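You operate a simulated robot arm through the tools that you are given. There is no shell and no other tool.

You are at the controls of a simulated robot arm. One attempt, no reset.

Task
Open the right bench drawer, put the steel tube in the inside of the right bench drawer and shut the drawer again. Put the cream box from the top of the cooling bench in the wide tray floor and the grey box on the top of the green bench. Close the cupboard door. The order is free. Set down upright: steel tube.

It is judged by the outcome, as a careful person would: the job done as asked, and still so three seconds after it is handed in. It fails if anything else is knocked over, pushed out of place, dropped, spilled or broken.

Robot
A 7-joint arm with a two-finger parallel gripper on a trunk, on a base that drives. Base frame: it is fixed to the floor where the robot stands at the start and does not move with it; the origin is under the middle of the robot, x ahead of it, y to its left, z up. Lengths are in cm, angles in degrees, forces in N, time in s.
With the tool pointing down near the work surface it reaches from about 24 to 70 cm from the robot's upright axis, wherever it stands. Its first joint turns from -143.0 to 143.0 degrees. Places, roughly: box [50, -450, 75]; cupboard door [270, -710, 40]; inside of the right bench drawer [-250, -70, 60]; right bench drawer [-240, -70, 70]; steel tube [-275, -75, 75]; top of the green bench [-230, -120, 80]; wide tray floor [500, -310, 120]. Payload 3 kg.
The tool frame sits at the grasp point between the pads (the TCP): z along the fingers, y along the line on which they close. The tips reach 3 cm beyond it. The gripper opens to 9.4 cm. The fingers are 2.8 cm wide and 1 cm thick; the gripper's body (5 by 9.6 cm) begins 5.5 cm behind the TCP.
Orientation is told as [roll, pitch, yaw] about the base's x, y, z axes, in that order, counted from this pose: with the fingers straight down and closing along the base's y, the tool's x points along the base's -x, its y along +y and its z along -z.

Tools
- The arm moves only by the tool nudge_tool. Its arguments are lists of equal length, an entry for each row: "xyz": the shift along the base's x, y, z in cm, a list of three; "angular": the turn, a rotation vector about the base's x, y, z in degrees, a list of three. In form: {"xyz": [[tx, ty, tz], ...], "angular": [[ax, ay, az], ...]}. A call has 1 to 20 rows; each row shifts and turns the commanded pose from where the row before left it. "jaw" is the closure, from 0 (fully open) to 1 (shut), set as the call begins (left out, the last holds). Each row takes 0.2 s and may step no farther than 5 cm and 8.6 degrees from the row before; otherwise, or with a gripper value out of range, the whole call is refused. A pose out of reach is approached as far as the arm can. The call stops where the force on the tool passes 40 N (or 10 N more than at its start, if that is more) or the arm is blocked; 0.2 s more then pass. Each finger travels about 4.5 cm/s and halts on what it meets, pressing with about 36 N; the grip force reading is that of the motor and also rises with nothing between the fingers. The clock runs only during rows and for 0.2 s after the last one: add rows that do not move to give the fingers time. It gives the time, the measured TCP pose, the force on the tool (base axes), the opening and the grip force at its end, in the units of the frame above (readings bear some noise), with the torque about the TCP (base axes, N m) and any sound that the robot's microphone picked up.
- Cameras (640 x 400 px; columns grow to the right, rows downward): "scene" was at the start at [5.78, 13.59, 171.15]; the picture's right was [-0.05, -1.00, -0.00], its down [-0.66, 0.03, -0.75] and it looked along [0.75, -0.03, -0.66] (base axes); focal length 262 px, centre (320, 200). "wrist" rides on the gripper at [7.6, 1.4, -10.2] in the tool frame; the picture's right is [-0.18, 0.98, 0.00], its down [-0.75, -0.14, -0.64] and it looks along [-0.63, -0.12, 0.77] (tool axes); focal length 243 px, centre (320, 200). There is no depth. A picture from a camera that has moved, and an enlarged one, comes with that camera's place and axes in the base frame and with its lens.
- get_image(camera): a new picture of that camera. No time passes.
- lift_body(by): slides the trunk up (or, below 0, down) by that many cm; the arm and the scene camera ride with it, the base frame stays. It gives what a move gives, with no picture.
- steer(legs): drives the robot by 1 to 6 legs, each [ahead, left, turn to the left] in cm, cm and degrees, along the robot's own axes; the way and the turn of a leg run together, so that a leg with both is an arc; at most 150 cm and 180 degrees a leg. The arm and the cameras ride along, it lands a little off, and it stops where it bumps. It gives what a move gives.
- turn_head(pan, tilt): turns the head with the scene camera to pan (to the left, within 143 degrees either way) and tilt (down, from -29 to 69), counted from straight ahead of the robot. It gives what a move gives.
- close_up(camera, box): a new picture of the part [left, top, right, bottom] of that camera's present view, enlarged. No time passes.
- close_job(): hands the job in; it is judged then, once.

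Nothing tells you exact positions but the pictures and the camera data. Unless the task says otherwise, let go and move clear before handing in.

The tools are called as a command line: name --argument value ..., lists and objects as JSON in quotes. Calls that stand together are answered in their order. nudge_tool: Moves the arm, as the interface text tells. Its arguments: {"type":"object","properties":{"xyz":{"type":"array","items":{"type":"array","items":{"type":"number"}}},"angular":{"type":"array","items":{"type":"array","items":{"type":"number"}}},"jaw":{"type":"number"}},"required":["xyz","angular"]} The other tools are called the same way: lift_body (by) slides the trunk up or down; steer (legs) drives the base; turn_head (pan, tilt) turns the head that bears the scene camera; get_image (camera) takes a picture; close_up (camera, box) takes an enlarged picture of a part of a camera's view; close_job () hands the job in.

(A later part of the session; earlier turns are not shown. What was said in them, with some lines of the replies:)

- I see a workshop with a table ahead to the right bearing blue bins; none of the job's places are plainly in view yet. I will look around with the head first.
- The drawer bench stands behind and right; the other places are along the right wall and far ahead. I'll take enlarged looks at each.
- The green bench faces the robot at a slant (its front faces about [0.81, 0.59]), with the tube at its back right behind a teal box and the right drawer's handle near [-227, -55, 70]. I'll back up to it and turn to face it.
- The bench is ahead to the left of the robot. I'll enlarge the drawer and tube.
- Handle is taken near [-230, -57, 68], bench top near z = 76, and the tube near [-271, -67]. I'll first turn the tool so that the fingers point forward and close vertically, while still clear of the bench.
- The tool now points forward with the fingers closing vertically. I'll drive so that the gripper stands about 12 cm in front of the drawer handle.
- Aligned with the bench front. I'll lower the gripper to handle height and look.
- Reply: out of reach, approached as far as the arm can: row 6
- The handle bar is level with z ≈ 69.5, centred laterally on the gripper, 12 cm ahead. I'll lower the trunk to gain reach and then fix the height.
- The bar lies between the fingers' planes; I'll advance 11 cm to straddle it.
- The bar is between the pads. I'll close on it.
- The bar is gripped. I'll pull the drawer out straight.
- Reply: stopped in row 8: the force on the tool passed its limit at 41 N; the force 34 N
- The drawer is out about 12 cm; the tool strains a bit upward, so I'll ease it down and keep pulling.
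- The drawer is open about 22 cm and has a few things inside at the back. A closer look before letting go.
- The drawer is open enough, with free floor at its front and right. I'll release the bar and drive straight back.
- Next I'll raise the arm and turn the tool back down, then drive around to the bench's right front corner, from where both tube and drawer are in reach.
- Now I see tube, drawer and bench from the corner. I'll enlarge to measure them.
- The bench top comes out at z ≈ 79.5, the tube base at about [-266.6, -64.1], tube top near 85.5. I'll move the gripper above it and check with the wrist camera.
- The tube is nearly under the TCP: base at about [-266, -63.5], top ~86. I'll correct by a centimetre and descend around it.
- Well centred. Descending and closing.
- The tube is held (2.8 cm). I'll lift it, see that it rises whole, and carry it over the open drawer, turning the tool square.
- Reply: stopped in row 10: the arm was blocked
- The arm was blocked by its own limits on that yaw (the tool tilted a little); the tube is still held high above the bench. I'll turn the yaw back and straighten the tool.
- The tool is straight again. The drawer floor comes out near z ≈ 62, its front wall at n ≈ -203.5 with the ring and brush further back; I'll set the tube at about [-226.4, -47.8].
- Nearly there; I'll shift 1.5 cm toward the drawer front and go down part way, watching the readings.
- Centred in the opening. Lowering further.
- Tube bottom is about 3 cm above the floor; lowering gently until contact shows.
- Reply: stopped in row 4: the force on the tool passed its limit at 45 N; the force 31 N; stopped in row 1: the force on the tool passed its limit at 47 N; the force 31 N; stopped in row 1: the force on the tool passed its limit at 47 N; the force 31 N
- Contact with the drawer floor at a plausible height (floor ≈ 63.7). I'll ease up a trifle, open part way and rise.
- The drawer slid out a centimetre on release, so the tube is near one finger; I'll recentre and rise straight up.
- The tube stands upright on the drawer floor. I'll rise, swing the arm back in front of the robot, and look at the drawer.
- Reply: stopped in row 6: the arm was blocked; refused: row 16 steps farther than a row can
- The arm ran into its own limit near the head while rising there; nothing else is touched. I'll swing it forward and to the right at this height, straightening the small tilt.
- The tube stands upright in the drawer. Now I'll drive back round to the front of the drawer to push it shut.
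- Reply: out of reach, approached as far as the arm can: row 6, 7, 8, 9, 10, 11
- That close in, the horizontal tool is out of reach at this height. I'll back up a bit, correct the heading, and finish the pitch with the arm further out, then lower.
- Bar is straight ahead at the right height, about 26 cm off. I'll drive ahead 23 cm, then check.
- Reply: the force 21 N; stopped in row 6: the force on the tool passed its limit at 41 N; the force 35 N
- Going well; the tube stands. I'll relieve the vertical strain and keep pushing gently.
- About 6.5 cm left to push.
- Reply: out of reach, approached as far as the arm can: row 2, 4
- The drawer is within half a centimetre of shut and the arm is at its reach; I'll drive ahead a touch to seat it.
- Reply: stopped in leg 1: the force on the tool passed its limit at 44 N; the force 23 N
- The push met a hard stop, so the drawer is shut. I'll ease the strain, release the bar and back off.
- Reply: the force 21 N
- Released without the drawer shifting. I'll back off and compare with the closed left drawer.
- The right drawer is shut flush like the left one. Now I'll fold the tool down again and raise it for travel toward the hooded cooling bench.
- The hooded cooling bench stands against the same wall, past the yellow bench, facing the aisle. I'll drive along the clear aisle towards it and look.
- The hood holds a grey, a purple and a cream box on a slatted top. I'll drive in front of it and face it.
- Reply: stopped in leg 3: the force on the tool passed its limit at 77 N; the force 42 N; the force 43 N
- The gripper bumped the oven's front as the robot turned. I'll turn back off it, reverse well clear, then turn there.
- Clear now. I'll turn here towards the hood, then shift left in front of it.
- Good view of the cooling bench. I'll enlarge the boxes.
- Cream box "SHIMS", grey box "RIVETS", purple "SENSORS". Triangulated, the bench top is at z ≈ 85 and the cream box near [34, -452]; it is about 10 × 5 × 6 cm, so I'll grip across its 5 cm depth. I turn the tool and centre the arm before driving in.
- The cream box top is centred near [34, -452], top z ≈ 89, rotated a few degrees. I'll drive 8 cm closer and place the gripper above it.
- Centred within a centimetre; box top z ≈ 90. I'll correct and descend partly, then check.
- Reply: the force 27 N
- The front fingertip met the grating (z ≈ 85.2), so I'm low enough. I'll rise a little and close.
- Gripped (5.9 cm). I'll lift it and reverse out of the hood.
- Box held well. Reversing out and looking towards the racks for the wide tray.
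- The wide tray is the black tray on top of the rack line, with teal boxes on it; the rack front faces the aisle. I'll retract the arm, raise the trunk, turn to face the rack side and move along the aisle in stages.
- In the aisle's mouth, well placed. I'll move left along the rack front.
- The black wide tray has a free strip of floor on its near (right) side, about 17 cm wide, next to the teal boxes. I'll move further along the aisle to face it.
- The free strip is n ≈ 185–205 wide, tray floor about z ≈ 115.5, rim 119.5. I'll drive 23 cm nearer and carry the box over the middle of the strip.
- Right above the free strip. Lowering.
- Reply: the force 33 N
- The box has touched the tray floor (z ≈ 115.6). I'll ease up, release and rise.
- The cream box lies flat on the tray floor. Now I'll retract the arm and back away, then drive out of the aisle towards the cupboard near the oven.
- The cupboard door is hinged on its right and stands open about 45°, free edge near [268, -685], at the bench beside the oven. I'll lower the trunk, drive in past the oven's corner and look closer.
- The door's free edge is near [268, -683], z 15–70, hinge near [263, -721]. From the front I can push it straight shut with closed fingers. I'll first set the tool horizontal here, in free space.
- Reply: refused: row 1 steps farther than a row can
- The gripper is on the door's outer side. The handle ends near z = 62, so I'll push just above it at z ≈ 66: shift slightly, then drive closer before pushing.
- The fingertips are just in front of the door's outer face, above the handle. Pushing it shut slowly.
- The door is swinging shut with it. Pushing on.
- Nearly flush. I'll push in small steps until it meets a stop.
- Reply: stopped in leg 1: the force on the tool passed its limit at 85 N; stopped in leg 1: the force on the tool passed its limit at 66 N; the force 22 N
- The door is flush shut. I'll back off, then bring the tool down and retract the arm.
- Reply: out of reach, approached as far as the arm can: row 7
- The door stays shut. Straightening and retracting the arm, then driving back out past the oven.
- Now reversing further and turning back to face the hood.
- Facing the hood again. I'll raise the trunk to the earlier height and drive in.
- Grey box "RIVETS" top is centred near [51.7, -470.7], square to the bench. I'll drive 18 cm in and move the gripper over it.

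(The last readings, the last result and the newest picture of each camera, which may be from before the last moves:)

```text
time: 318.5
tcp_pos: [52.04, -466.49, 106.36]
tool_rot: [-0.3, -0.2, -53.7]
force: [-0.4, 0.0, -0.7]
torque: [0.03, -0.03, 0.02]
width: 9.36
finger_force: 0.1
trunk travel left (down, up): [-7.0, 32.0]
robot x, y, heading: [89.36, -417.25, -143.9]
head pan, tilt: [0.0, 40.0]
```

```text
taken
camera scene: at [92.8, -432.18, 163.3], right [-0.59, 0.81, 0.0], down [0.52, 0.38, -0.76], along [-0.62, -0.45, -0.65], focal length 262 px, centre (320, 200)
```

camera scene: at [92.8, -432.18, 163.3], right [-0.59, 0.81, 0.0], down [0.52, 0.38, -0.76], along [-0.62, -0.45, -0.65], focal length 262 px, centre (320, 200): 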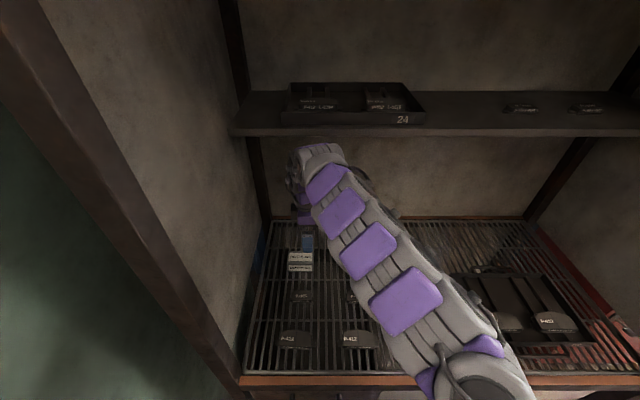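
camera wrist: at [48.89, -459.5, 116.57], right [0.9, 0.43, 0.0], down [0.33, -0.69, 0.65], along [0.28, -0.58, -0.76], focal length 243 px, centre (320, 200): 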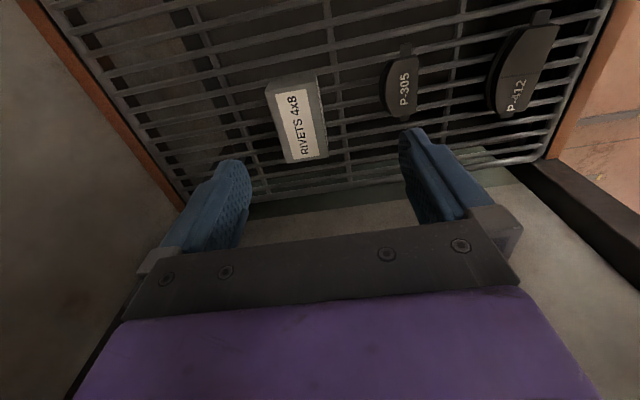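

close_up --camera "wrist" --box '[220, 50, 380, 190]'

```text
2.86 times, centred on (300, 120) of wrist
camera zoom: at [48.89, -459.5, 116.57], right [0.9, 0.43, 0.0], down [0.33, -0.69, 0.65], along [0.28, -0.58, -0.76], focal length 693 px, centre (377, 429)
```

zoom: 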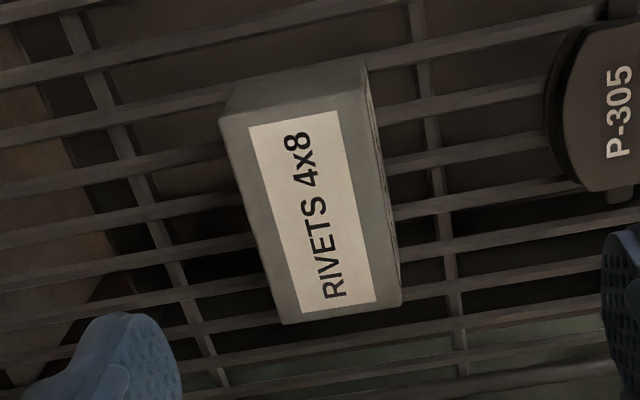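

Box centre confirmed at about [51.5, -470.7]. Moving over it and descending.

nudge_tool --xyz '[[-0.3, -2.1, 0], [-0.25, -2.1, 0], [0, 0, -3], [0, 0, -3], [0, 0, -3], [0, 0, -2]]' --angular '[[0, 0, 0], [0, 0, 0], [0, 0, 0], [0, 0, 0], [0, 0, 0], [0, 0, 0]]'

get_image --camera "wrist"

```text
time: 319.9
tcp_pos: [51.85, -470.42, 95.4]
tool_rot: [-0.3, -0.2, -53.6]
force: [0.0, 0.2, 0.2]
torque: [0.0, 0.02, 0.01]
width: 9.42
finger_force: 0.0
trunk travel left (down, up): [-7.0, 32.0]
robot x, y, heading: [89.39, -417.69, -143.8]
head pan, tilt: [0.0, 40.0]
```

```text
taken
camera wrist: at [48.58, -463.47, 105.74], right [0.9, 0.43, -0.01], down [0.34, -0.69, 0.65], along [0.28, -0.58, -0.76], focal length 243 px, centre (320, 200)
```

wrist: 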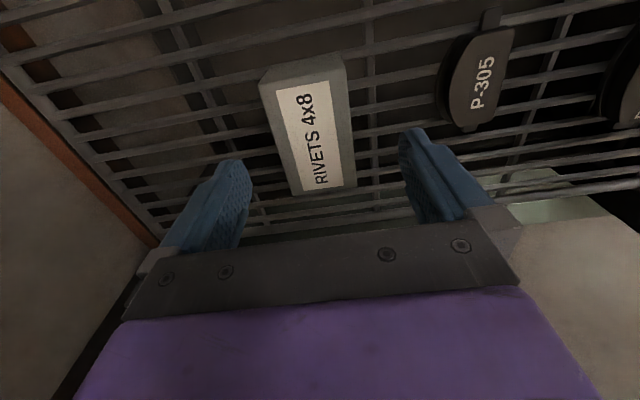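

nudge_tool --xyz '[[-0.7, 0.1, 0], [0, 0, -3], [0, 0, -2], [0, 0, -1.7], [0, 0, 0]]' --angular '[[0, 0, 0], [0, 0, 0], [0, 0, 0], [0, 0, 0], [0, 0, 0]]'

get_image --camera "wrist"

```text
time: 321.1
tcp_pos: [51.06, -470.27, 88.6]
tool_rot: [-0.3, -0.1, -53.7]
force: [0.7, 0.8, 0.3]
torque: [0.02, 0.01, 0.02]
width: 9.4
finger_force: 0.1
trunk travel left (down, up): [-7.0, 32.0]
robot x, y, heading: [89.53, -417.04, -143.7]
head pan, tilt: [0.0, 40.0]
```

```text
taken
camera wrist: at [47.8, -463.27, 98.89], right [0.9, 0.43, 0.0], down [0.33, -0.69, 0.64], along [0.28, -0.58, -0.76], focal length 243 px, centre (320, 200)
```

wrist: 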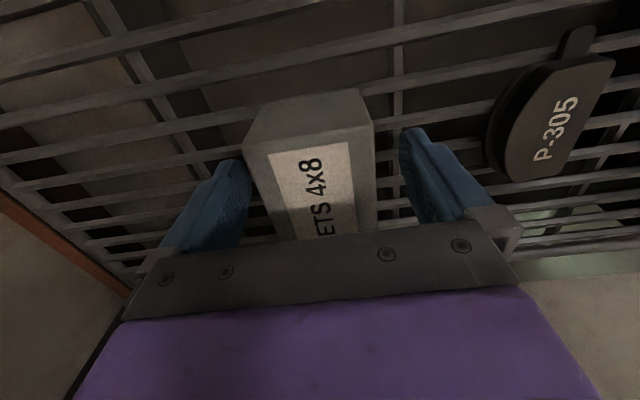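

Well straddled. Closing and lifting.

nudge_tool --xyz '[[0, 0, 0], [0, 0, 0], [0, 0, 0], [0, 0, 0], [0, 0, 0]]' --angular '[[0, 0, 0], [0, 0, 0], [0, 0, 0], [0, 0, 0], [0, 0, 0]]' --jaw 1

nudge_tool --xyz '[[0, 0, 1.5], [0, 0, 3], [0, 0, 4], [0, 0, 4], [0, 0, 4]]' --angular '[[0, 0, 0], [0, 0, 0], [0, 0, 0], [0, 0, 0], [0, 0, 0]]'

get_image --camera "wrist"

```text
time: 322.3
tcp_pos: [51.11, -470.31, 88.71]
tool_rot: [-0.4, -0.2, -53.7]
force: [-0.2, 0.2, 1.0]
torque: [0.03, -0.07, -0.04]
width: 5.94
finger_force: 36.3
trunk travel left (down, up): [-7.0, 32.0]
robot x, y, heading: [89.51, -417.22, -143.5]
head pan, tilt: [0.0, 40.0]
```

```text
time: 323.5
tcp_pos: [51.08, -470.3, 105.22]
tool_rot: [-0.1, 0.0, -53.5]
force: [-0.6, -0.6, -2.1]
torque: [0.02, 0.02, 0.0]
width: 5.91
finger_force: 35.9
trunk travel left (down, up): [-7.0, 32.0]
robot x, y, heading: [89.46, -417.65, -143.7]
head pan, tilt: [0.0, 40.0]
```

```text
taken
camera wrist: at [47.81, -463.32, 115.47], right [0.9, 0.43, 0.0], down [0.33, -0.69, 0.64], along [0.28, -0.58, -0.76], focal length 243 px, centre (320, 200)
```

wrist: 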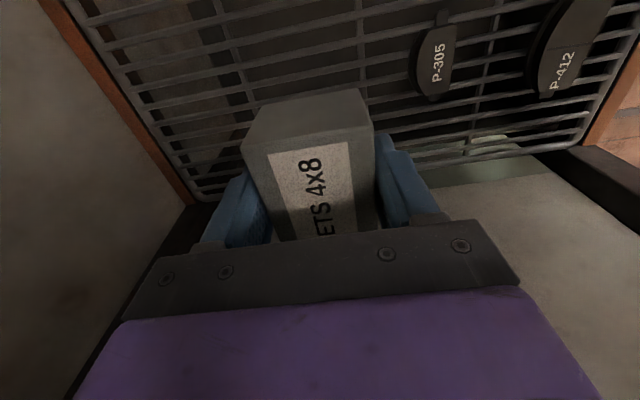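

Grey box held. I'll recentre the arm, reverse out, and strafe along the aisle back to the green bench.

nudge_tool --xyz '[[0.36, 4.14, 0.5], [0.36, 4.14, 0.5], [0.36, 4.14, 0], [0.36, 4.14, 0], [0.36, 4.14, 0], [0.36, 4.14, 0]]' --angular '[[0, 0, 0], [0, 0, 0], [0, 0, 0], [0, 0, 0], [0, 0, 0], [0, 0, 0]]'

steer --legs '[[-90, 0, 0], [0, -150, 0]]'

turn_head --pan -60 --tilt 25

get_image --camera "scene"

get_image --camera "wrist"

```text
time: 324.9
tcp_pos: [53.26, -445.47, 106.06]
tool_rot: [-0.3, -0.2, -53.7]
force: [1.2, -0.8, -1.8]
torque: [0.03, 0.04, -0.01]
width: 5.95
finger_force: 35.8
trunk travel left (down, up): [-7.0, 32.0]
robot x, y, heading: [89.44, -417.15, -143.8]
head pan, tilt: [0.0, 40.0]
```

```text
time: 336.6
tcp_pos: [40.36, -270.23, 106.01]
tool_rot: [-0.3, -0.1, -55.6]
force: [0.0, -0.5, -2.9]
torque: [0.04, 0.02, 0.01]
width: 5.92
finger_force: 36.0
trunk travel left (down, up): [-7.0, 32.0]
robot x, y, heading: [77.0, -242.62, -145.6]
head pan, tilt: [0.0, 40.0]
```

```text
time: 337.9
tcp_pos: [40.35, -269.86, 106.07]
tool_rot: [-0.3, -0.2, -55.5]
force: [-0.3, -0.2, -2.9]
torque: [0.05, -0.03, -0.02]
width: 5.91
finger_force: 36.1
trunk travel left (down, up): [-7.0, 32.0]
robot x, y, heading: [77.29, -243.01, -145.4]
head pan, tilt: [-60.0, 25.0]
```

```text
taken
camera scene: at [79.02, -248.93, 165.66], right [0.43, 0.9, 0.0], down [0.38, -0.18, -0.91], along [-0.82, 0.39, -0.42], focal length 262 px, centre (320, 200)
```

scene: 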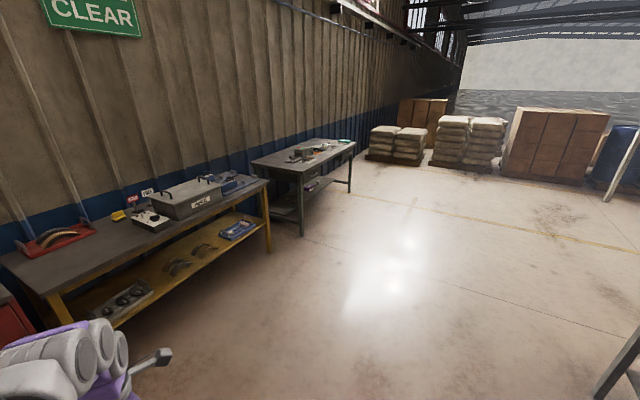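

```text
taken
camera wrist: at [37.28, -262.89, 116.38], right [0.91, 0.41, -0.01], down [0.31, -0.7, 0.65], along [0.26, -0.59, -0.76], focal length 243 px, centre (320, 200)
```

wrist: 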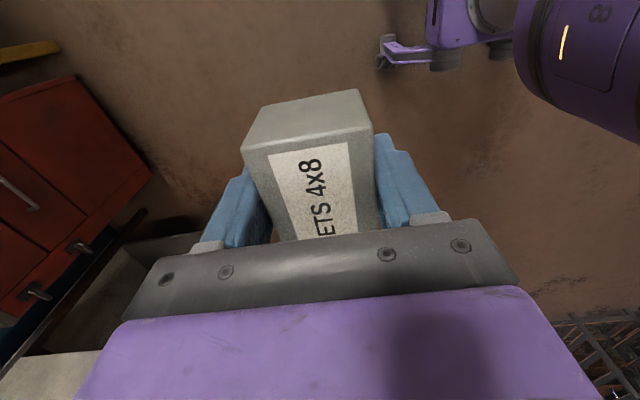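

steer --legs '[[0, 0, 1.7], [0, -150, 0], [0, 0, 1.0], [0, -135, 0]]'

turn_head --pan 0 --tilt 38

get_image --camera "scene"

```text
time: 352.5
tcp_pos: [-129.44, -39.74, 106.02]
tool_rot: [-0.3, -0.1, -53.3]
force: [-0.1, 0.1, -1.9]
torque: [0.04, 0.01, 0.0]
width: 5.9
finger_force: 35.9
trunk travel left (down, up): [-7.0, 32.0]
robot x, y, heading: [-93.69, -11.1, -143.4]
head pan, tilt: [-60.0, 25.0]
```

```text
time: 353.8
tcp_pos: [-129.58, -39.57, 106.07]
tool_rot: [-0.4, -0.2, -53.3]
force: [-0.4, -0.2, -2.4]
torque: [0.03, 0.01, 0.02]
width: 5.91
finger_force: 35.8
trunk travel left (down, up): [-7.0, 32.0]
robot x, y, heading: [-93.84, -11.19, -143.3]
head pan, tilt: [0.0, 38.0]
```

```text
taken
camera scene: at [-90.1, -25.89, 163.62], right [-0.6, 0.8, 0.0], down [0.49, 0.37, -0.79], along [-0.63, -0.47, -0.62], focal length 262 px, centre (320, 200)
```

scene: 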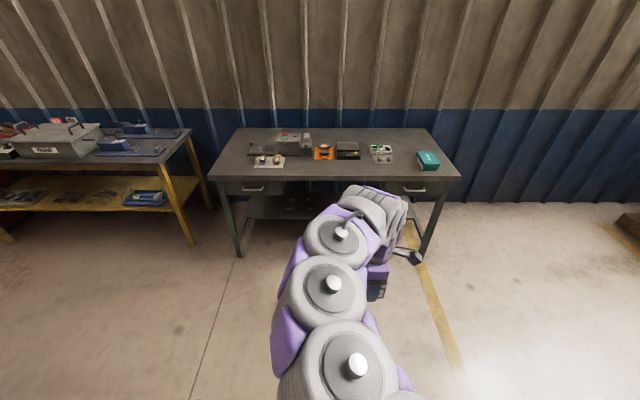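

Back at the green bench, with both drawers shut. There is a free front strip around n = -227, l = 47 (in front of the orange tray and black case). I'll drive up and look closer.

steer --legs '[[80, 0, -0.4]]'

get_image --camera "scene"

get_image --camera "wrist"

```text
time: 358.1
tcp_pos: [-193.97, -86.45, 106.25]
tool_rot: [-0.4, -0.1, -54.1]
force: [0.1, 0.4, -1.9]
torque: [0.01, 0.02, 0.04]
width: 5.9
finger_force: 36.2
trunk travel left (down, up): [-7.0, 32.0]
robot x, y, heading: [-157.84, -58.52, -144.1]
head pan, tilt: [0.0, 38.0]
```

```text
taken
camera scene: at [-154.45, -73.25, 163.61], right [-0.59, 0.81, 0.0], down [0.5, 0.36, -0.79], along [-0.64, -0.46, -0.62], focal length 262 px, centre (320, 200)
```

scene: 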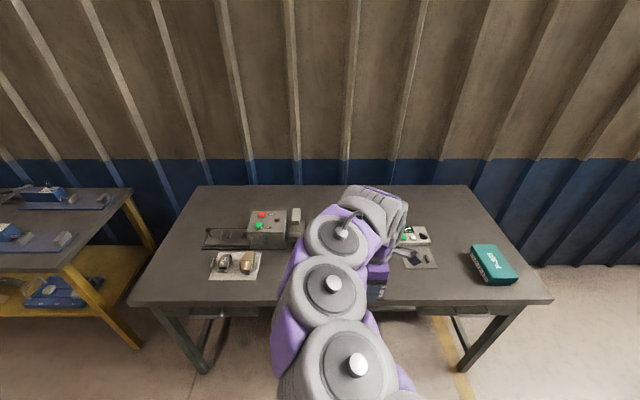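

```text
taken
camera wrist: at [-197.18, -79.4, 116.4], right [0.9, 0.43, -0.01], down [0.33, -0.69, 0.65], along [0.27, -0.58, -0.76], focal length 243 px, centre (320, 200)
```

wrist: 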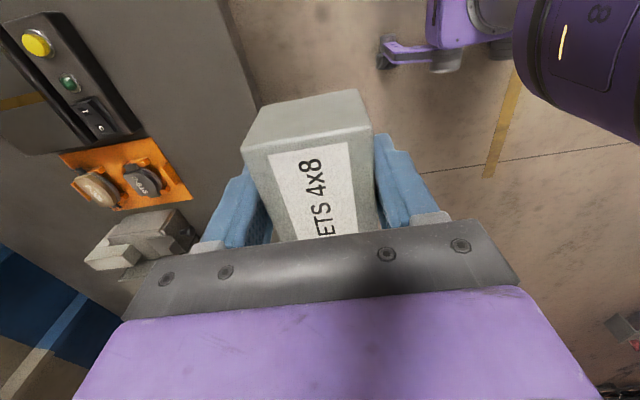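

steer --legs '[[8, 0, 0.4]]'

nudge_tool --xyz '[[-2.96, -2.17, 0], [-2.96, -2.17, 0], [-2.96, -2.17, 0]]' --angular '[[0, 0, 0.2], [0, 0, 0], [0, 0, 0]]'

get_image --camera "wrist"

get_image --camera "scene"

```text
time: 359.1
tcp_pos: [-200.11, -91.36, 106.13]
tool_rot: [-0.2, -0.2, -53.7]
force: [0.0, 0.1, -2.6]
torque: [0.0, 0.0, 0.01]
width: 5.91
finger_force: 36.2
trunk travel left (down, up): [-7.0, 32.0]
robot x, y, heading: [-164.2, -62.96, -143.5]
head pan, tilt: [0.0, 38.0]
```

```text
time: 359.9
tcp_pos: [-209.16, -97.68, 106.35]
tool_rot: [-0.4, -0.4, -53.4]
force: [-0.3, 0.5, -1.7]
torque: [0.0, -0.01, 0.01]
width: 5.92
finger_force: 36.3
trunk travel left (down, up): [-7.0, 32.0]
robot x, y, heading: [-164.18, -62.98, -143.7]
head pan, tilt: [0.0, 38.0]
```

```text
taken
camera wrist: at [-212.37, -90.71, 116.56], right [0.9, 0.44, -0.01], down [0.34, -0.68, 0.65], along [0.28, -0.58, -0.76], focal length 243 px, centre (320, 200)
```

wrist: 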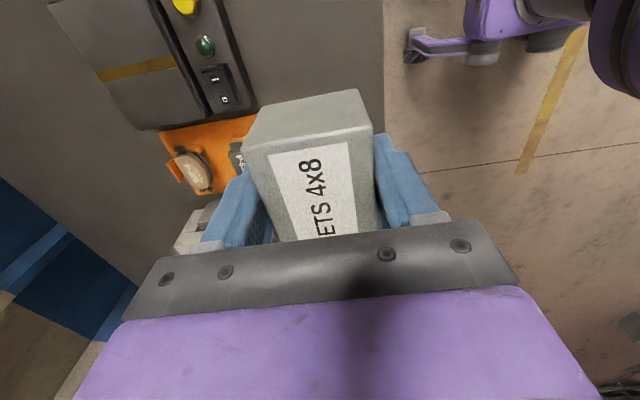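

```text
taken
camera scene: at [-161.04, -77.77, 163.63], right [-0.59, 0.8, 0.0], down [0.5, 0.37, -0.79], along [-0.63, -0.47, -0.62], focal length 262 px, centre (320, 200)
```

scene: 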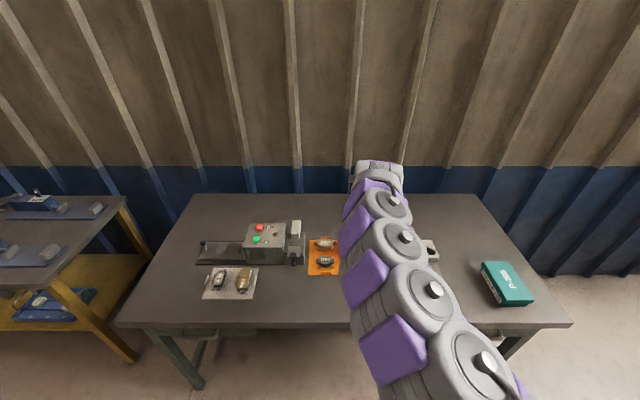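

The spot beneath is clear with several centimetres to the black case and the edge. Lowering.

nudge_tool --xyz '[[0, 0, -4], [0, 0, -4], [0, 0, -4], [0, 0, -4], [0, 0, -3], [0, 0, -1.5], [0, 0, 0]]' --angular '[[0, 0, 0], [0, 0, 0], [0, 0, 0], [0, 0, 0], [0, 0, 0], [0, 0, 0], [0, 0, 0]]'

get_image --camera "wrist"

```text
time: 361.5
tcp_pos: [-209.06, -97.63, 85.64]
tool_rot: [-0.4, -0.3, -53.4]
force: [-0.2, -1.1, -2.4]
torque: [0.03, 0.02, 0.0]
width: 5.91
finger_force: 35.7
trunk travel left (down, up): [-7.0, 32.0]
robot x, y, heading: [-164.09, -63.27, -143.8]
head pan, tilt: [0.0, 38.0]
```

```text
taken
camera wrist: at [-212.29, -90.55, 95.92], right [0.9, 0.44, -0.01], down [0.34, -0.68, 0.65], along [0.28, -0.58, -0.76], focal length 243 px, centre (320, 200)
```

wrist: 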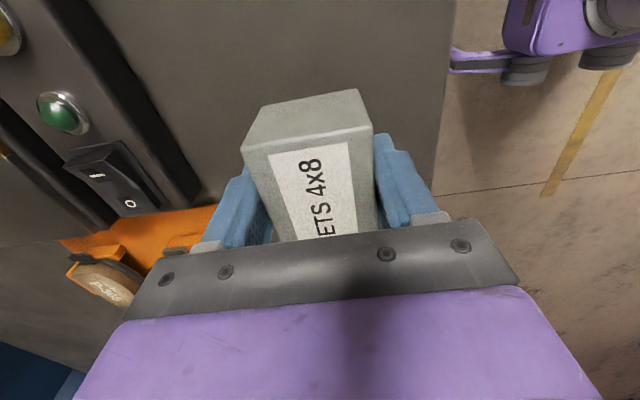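

nudge_tool --xyz '[[0, 0, -0.8], [0, 0, -0.7], [0, 0, 0]]' --angular '[[0, 0, 0], [0, 0, 0], [0, 0, 0]]'

nudge_tool --xyz '[[0, 0, -0.4], [0, 0, -0.3], [0, 0, 0]]' --angular '[[0, 0, 0], [0, 0, 0], [0, 0, 0]]'

```text
time: 362.3
tcp_pos: [-209.07, -97.56, 84.2]
tool_rot: [-0.5, -0.1, -53.4]
force: [-0.6, 0.2, -3.1]
torque: [0.03, 0.01, -0.03]
width: 5.94
finger_force: 35.9
trunk travel left (down, up): [-7.0, 32.0]
robot x, y, heading: [-164.43, -62.9, -143.7]
head pan, tilt: [0.0, 38.0]
```

```text
time: 363.1
tcp_pos: [-208.97, -97.61, 83.68]
tool_rot: [-0.6, -0.3, -53.5]
force: [-1.2, -2.6, 22.9]
torque: [0.3, -0.49, -0.07]
width: 5.93
finger_force: 36.1
trunk travel left (down, up): [-7.0, 32.0]
robot x, y, heading: [-164.03, -63.19, -143.3]
head pan, tilt: [0.0, 38.0]
```

The box touches the bench top. Easing up a hair, opening and rising.

nudge_tool --xyz '[[0, 0, 0.2], [0, 0, 0]]' --angular '[[0, 0, 0], [0, 0, 0]]'

nudge_tool --xyz '[[0, 0, 0], [0, 0, 0], [0, 0, 0], [0, 0, 0]]' --angular '[[0, 0, 0], [0, 0, 0], [0, 0, 0], [0, 0, 0]]' --jaw 0.15

nudge_tool --xyz '[[0, 0, 1.5], [0, 0, 3], [0, 0, 4], [0, 0, 4], [0, 0, 4]]' --angular '[[0, 0, 0], [0, 0, 0], [0, 0, 0], [0, 0, 0], [0, 0, 0]]'

get_image --camera "wrist"

steer --legs '[[-50, 0, 0]]'

get_image --camera "scene"

```text
time: 363.7
tcp_pos: [-208.98, -97.59, 83.68]
tool_rot: [-0.5, -0.3, -53.5]
force: [-0.7, -0.9, 0.5]
torque: [0.01, -0.03, 0.01]
width: 5.91
finger_force: 35.7
trunk travel left (down, up): [-7.0, 32.0]
robot x, y, heading: [-164.48, -62.82, -143.6]
head pan, tilt: [0.0, 38.0]
```

```text
time: 364.7
tcp_pos: [-208.98, -97.6, 83.73]
tool_rot: [-0.4, -0.3, -53.6]
force: [0.3, -0.4, 0.0]
torque: [-0.02, -0.02, -0.01]
width: 7.97
finger_force: 0.1
trunk travel left (down, up): [-7.0, 32.0]
robot x, y, heading: [-164.14, -62.96, -143.4]
head pan, tilt: [0.0, 38.0]
```

```text
time: 365.9
tcp_pos: [-208.96, -97.46, 100.31]
tool_rot: [-0.4, -0.2, -53.6]
force: [-0.3, -0.3, 0.4]
torque: [0.05, 0.03, 0.01]
width: 8.01
finger_force: 0.1
trunk travel left (down, up): [-7.0, 32.0]
robot x, y, heading: [-164.55, -62.82, -143.3]
head pan, tilt: [0.0, 38.0]
```

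```text
taken
camera wrist: at [-212.22, -90.42, 110.54], right [0.9, 0.44, -0.01], down [0.34, -0.69, 0.65], along [0.28, -0.58, -0.76], focal length 243 px, centre (320, 200)
```

wrist: 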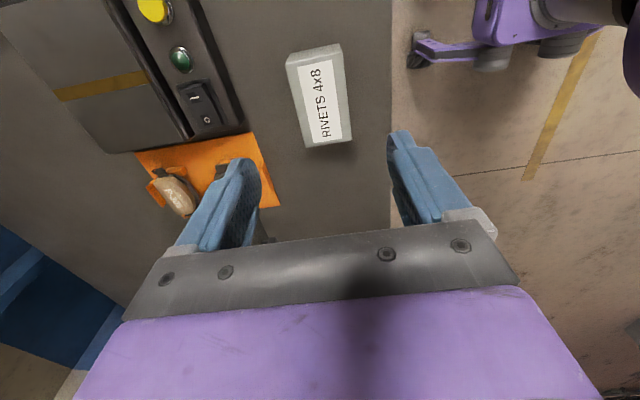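

```text
time: 368.9
tcp_pos: [-167.85, -67.57, 100.21]
tool_rot: [-0.6, -0.1, -53.0]
force: [0.5, -0.5, -0.1]
torque: [0.01, 0.04, -0.03]
width: 8.0
finger_force: 0.0
trunk travel left (down, up): [-7.0, 32.0]
robot x, y, heading: [-123.24, -32.54, -142.8]
head pan, tilt: [0.0, 38.0]
```

```text
taken
camera scene: at [-119.77, -47.35, 163.62], right [-0.6, 0.8, 0.0], down [0.49, 0.37, -0.79], along [-0.63, -0.47, -0.62], focal length 262 px, centre (320, 200)
```

scene: 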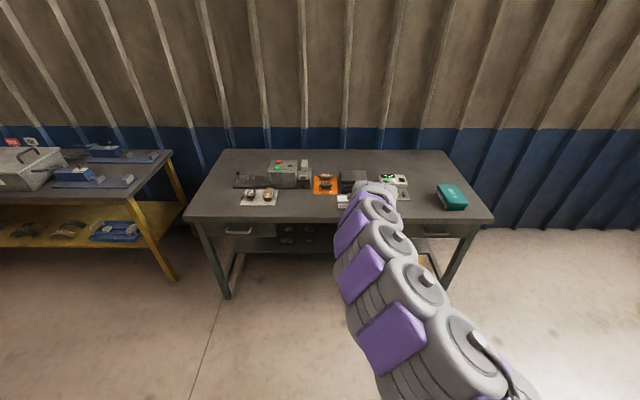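

The grey box rests on the bench. A last close check of the bench and right drawer from further back.

steer --legs '[[-20, 30, 0]]'

close_up --camera "scene" --box '[230, 120, 560, 290]'

close_up --camera "scene" --box '[420, 140, 540, 240]'

```text
time: 371.2
tcp_pos: [-134.16, -78.77, 100.26]
tool_rot: [-0.5, -0.3, -53.3]
force: [-0.3, -0.1, 0.1]
torque: [-0.05, 0.01, -0.01]
width: 7.99
finger_force: 0.0
trunk travel left (down, up): [-7.0, 32.0]
robot x, y, heading: [-89.59, -44.29, -143.4]
head pan, tilt: [0.0, 38.0]
```

```text
1.94 times, centred on (395, 205) of scene
camera zoom: at [-86.09, -58.89, 163.65], right [-0.6, 0.8, 0.0], down [0.5, 0.37, -0.79], along [-0.63, -0.47, -0.62], focal length 508 px, centre (174, 190)
```

zoom: 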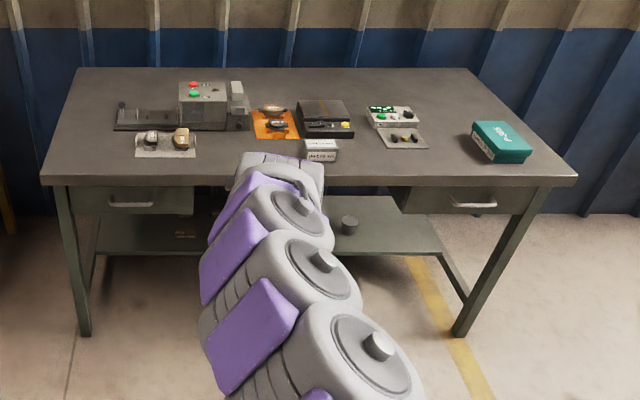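

```text
4.00 times, centred on (480, 190) of scene
camera zoom: at [-86.09, -58.89, 163.65], right [-0.6, 0.8, 0.0], down [0.5, 0.37, -0.79], along [-0.63, -0.47, -0.62], focal length 1048 px, centre (-320, 240)
```

zoom: 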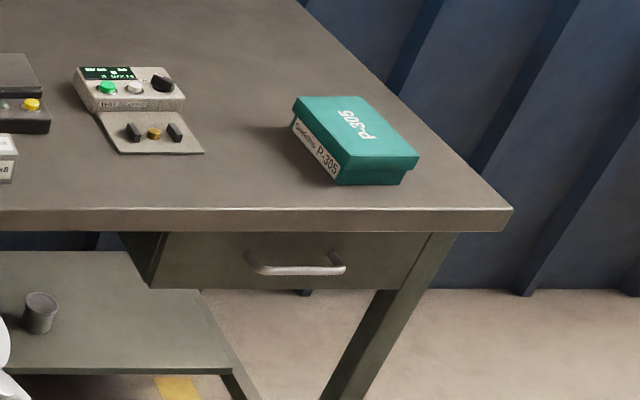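

I see the grey box standing on the green bench and both of its drawers flush. The tube went into the right drawer upright, the cream box lies on the tray floor, and the cupboard door is shut. The gripper is clear, so I'm handing in.

close_job

```text
The job is handed in.
```

The job is handed in, and every part of it was done. One thing went wrong along the way: while I was turning in front of the hooded cooling bench, the gripper bumped the front of the green oven at about 77 N. I backed straight off and saw no damage or movement afterwards.

- **Steel tube:** it was standing upright on the floor of the right bench drawer when I let go, and still standing part-way through closing. I pushed the drawer until it met a hard stop. It now sits level with the closed left drawer, but I could not see inside it once it was shut.
- **Cream box ("SHIMS"):** it lies flat on the floor of the wide black tray on the rack, in the free strip beside the teal boxes.
- **Grey box ("RIVETS 4x8"):** it stands on the top of the green bench, near the front edge, clear of the other items.
- **Cupboard door:** I pushed it flush against its stop, and it stayed shut after I backed away.

I released both boxes and the tube, and moved the gripper clear of the bench before handing in.
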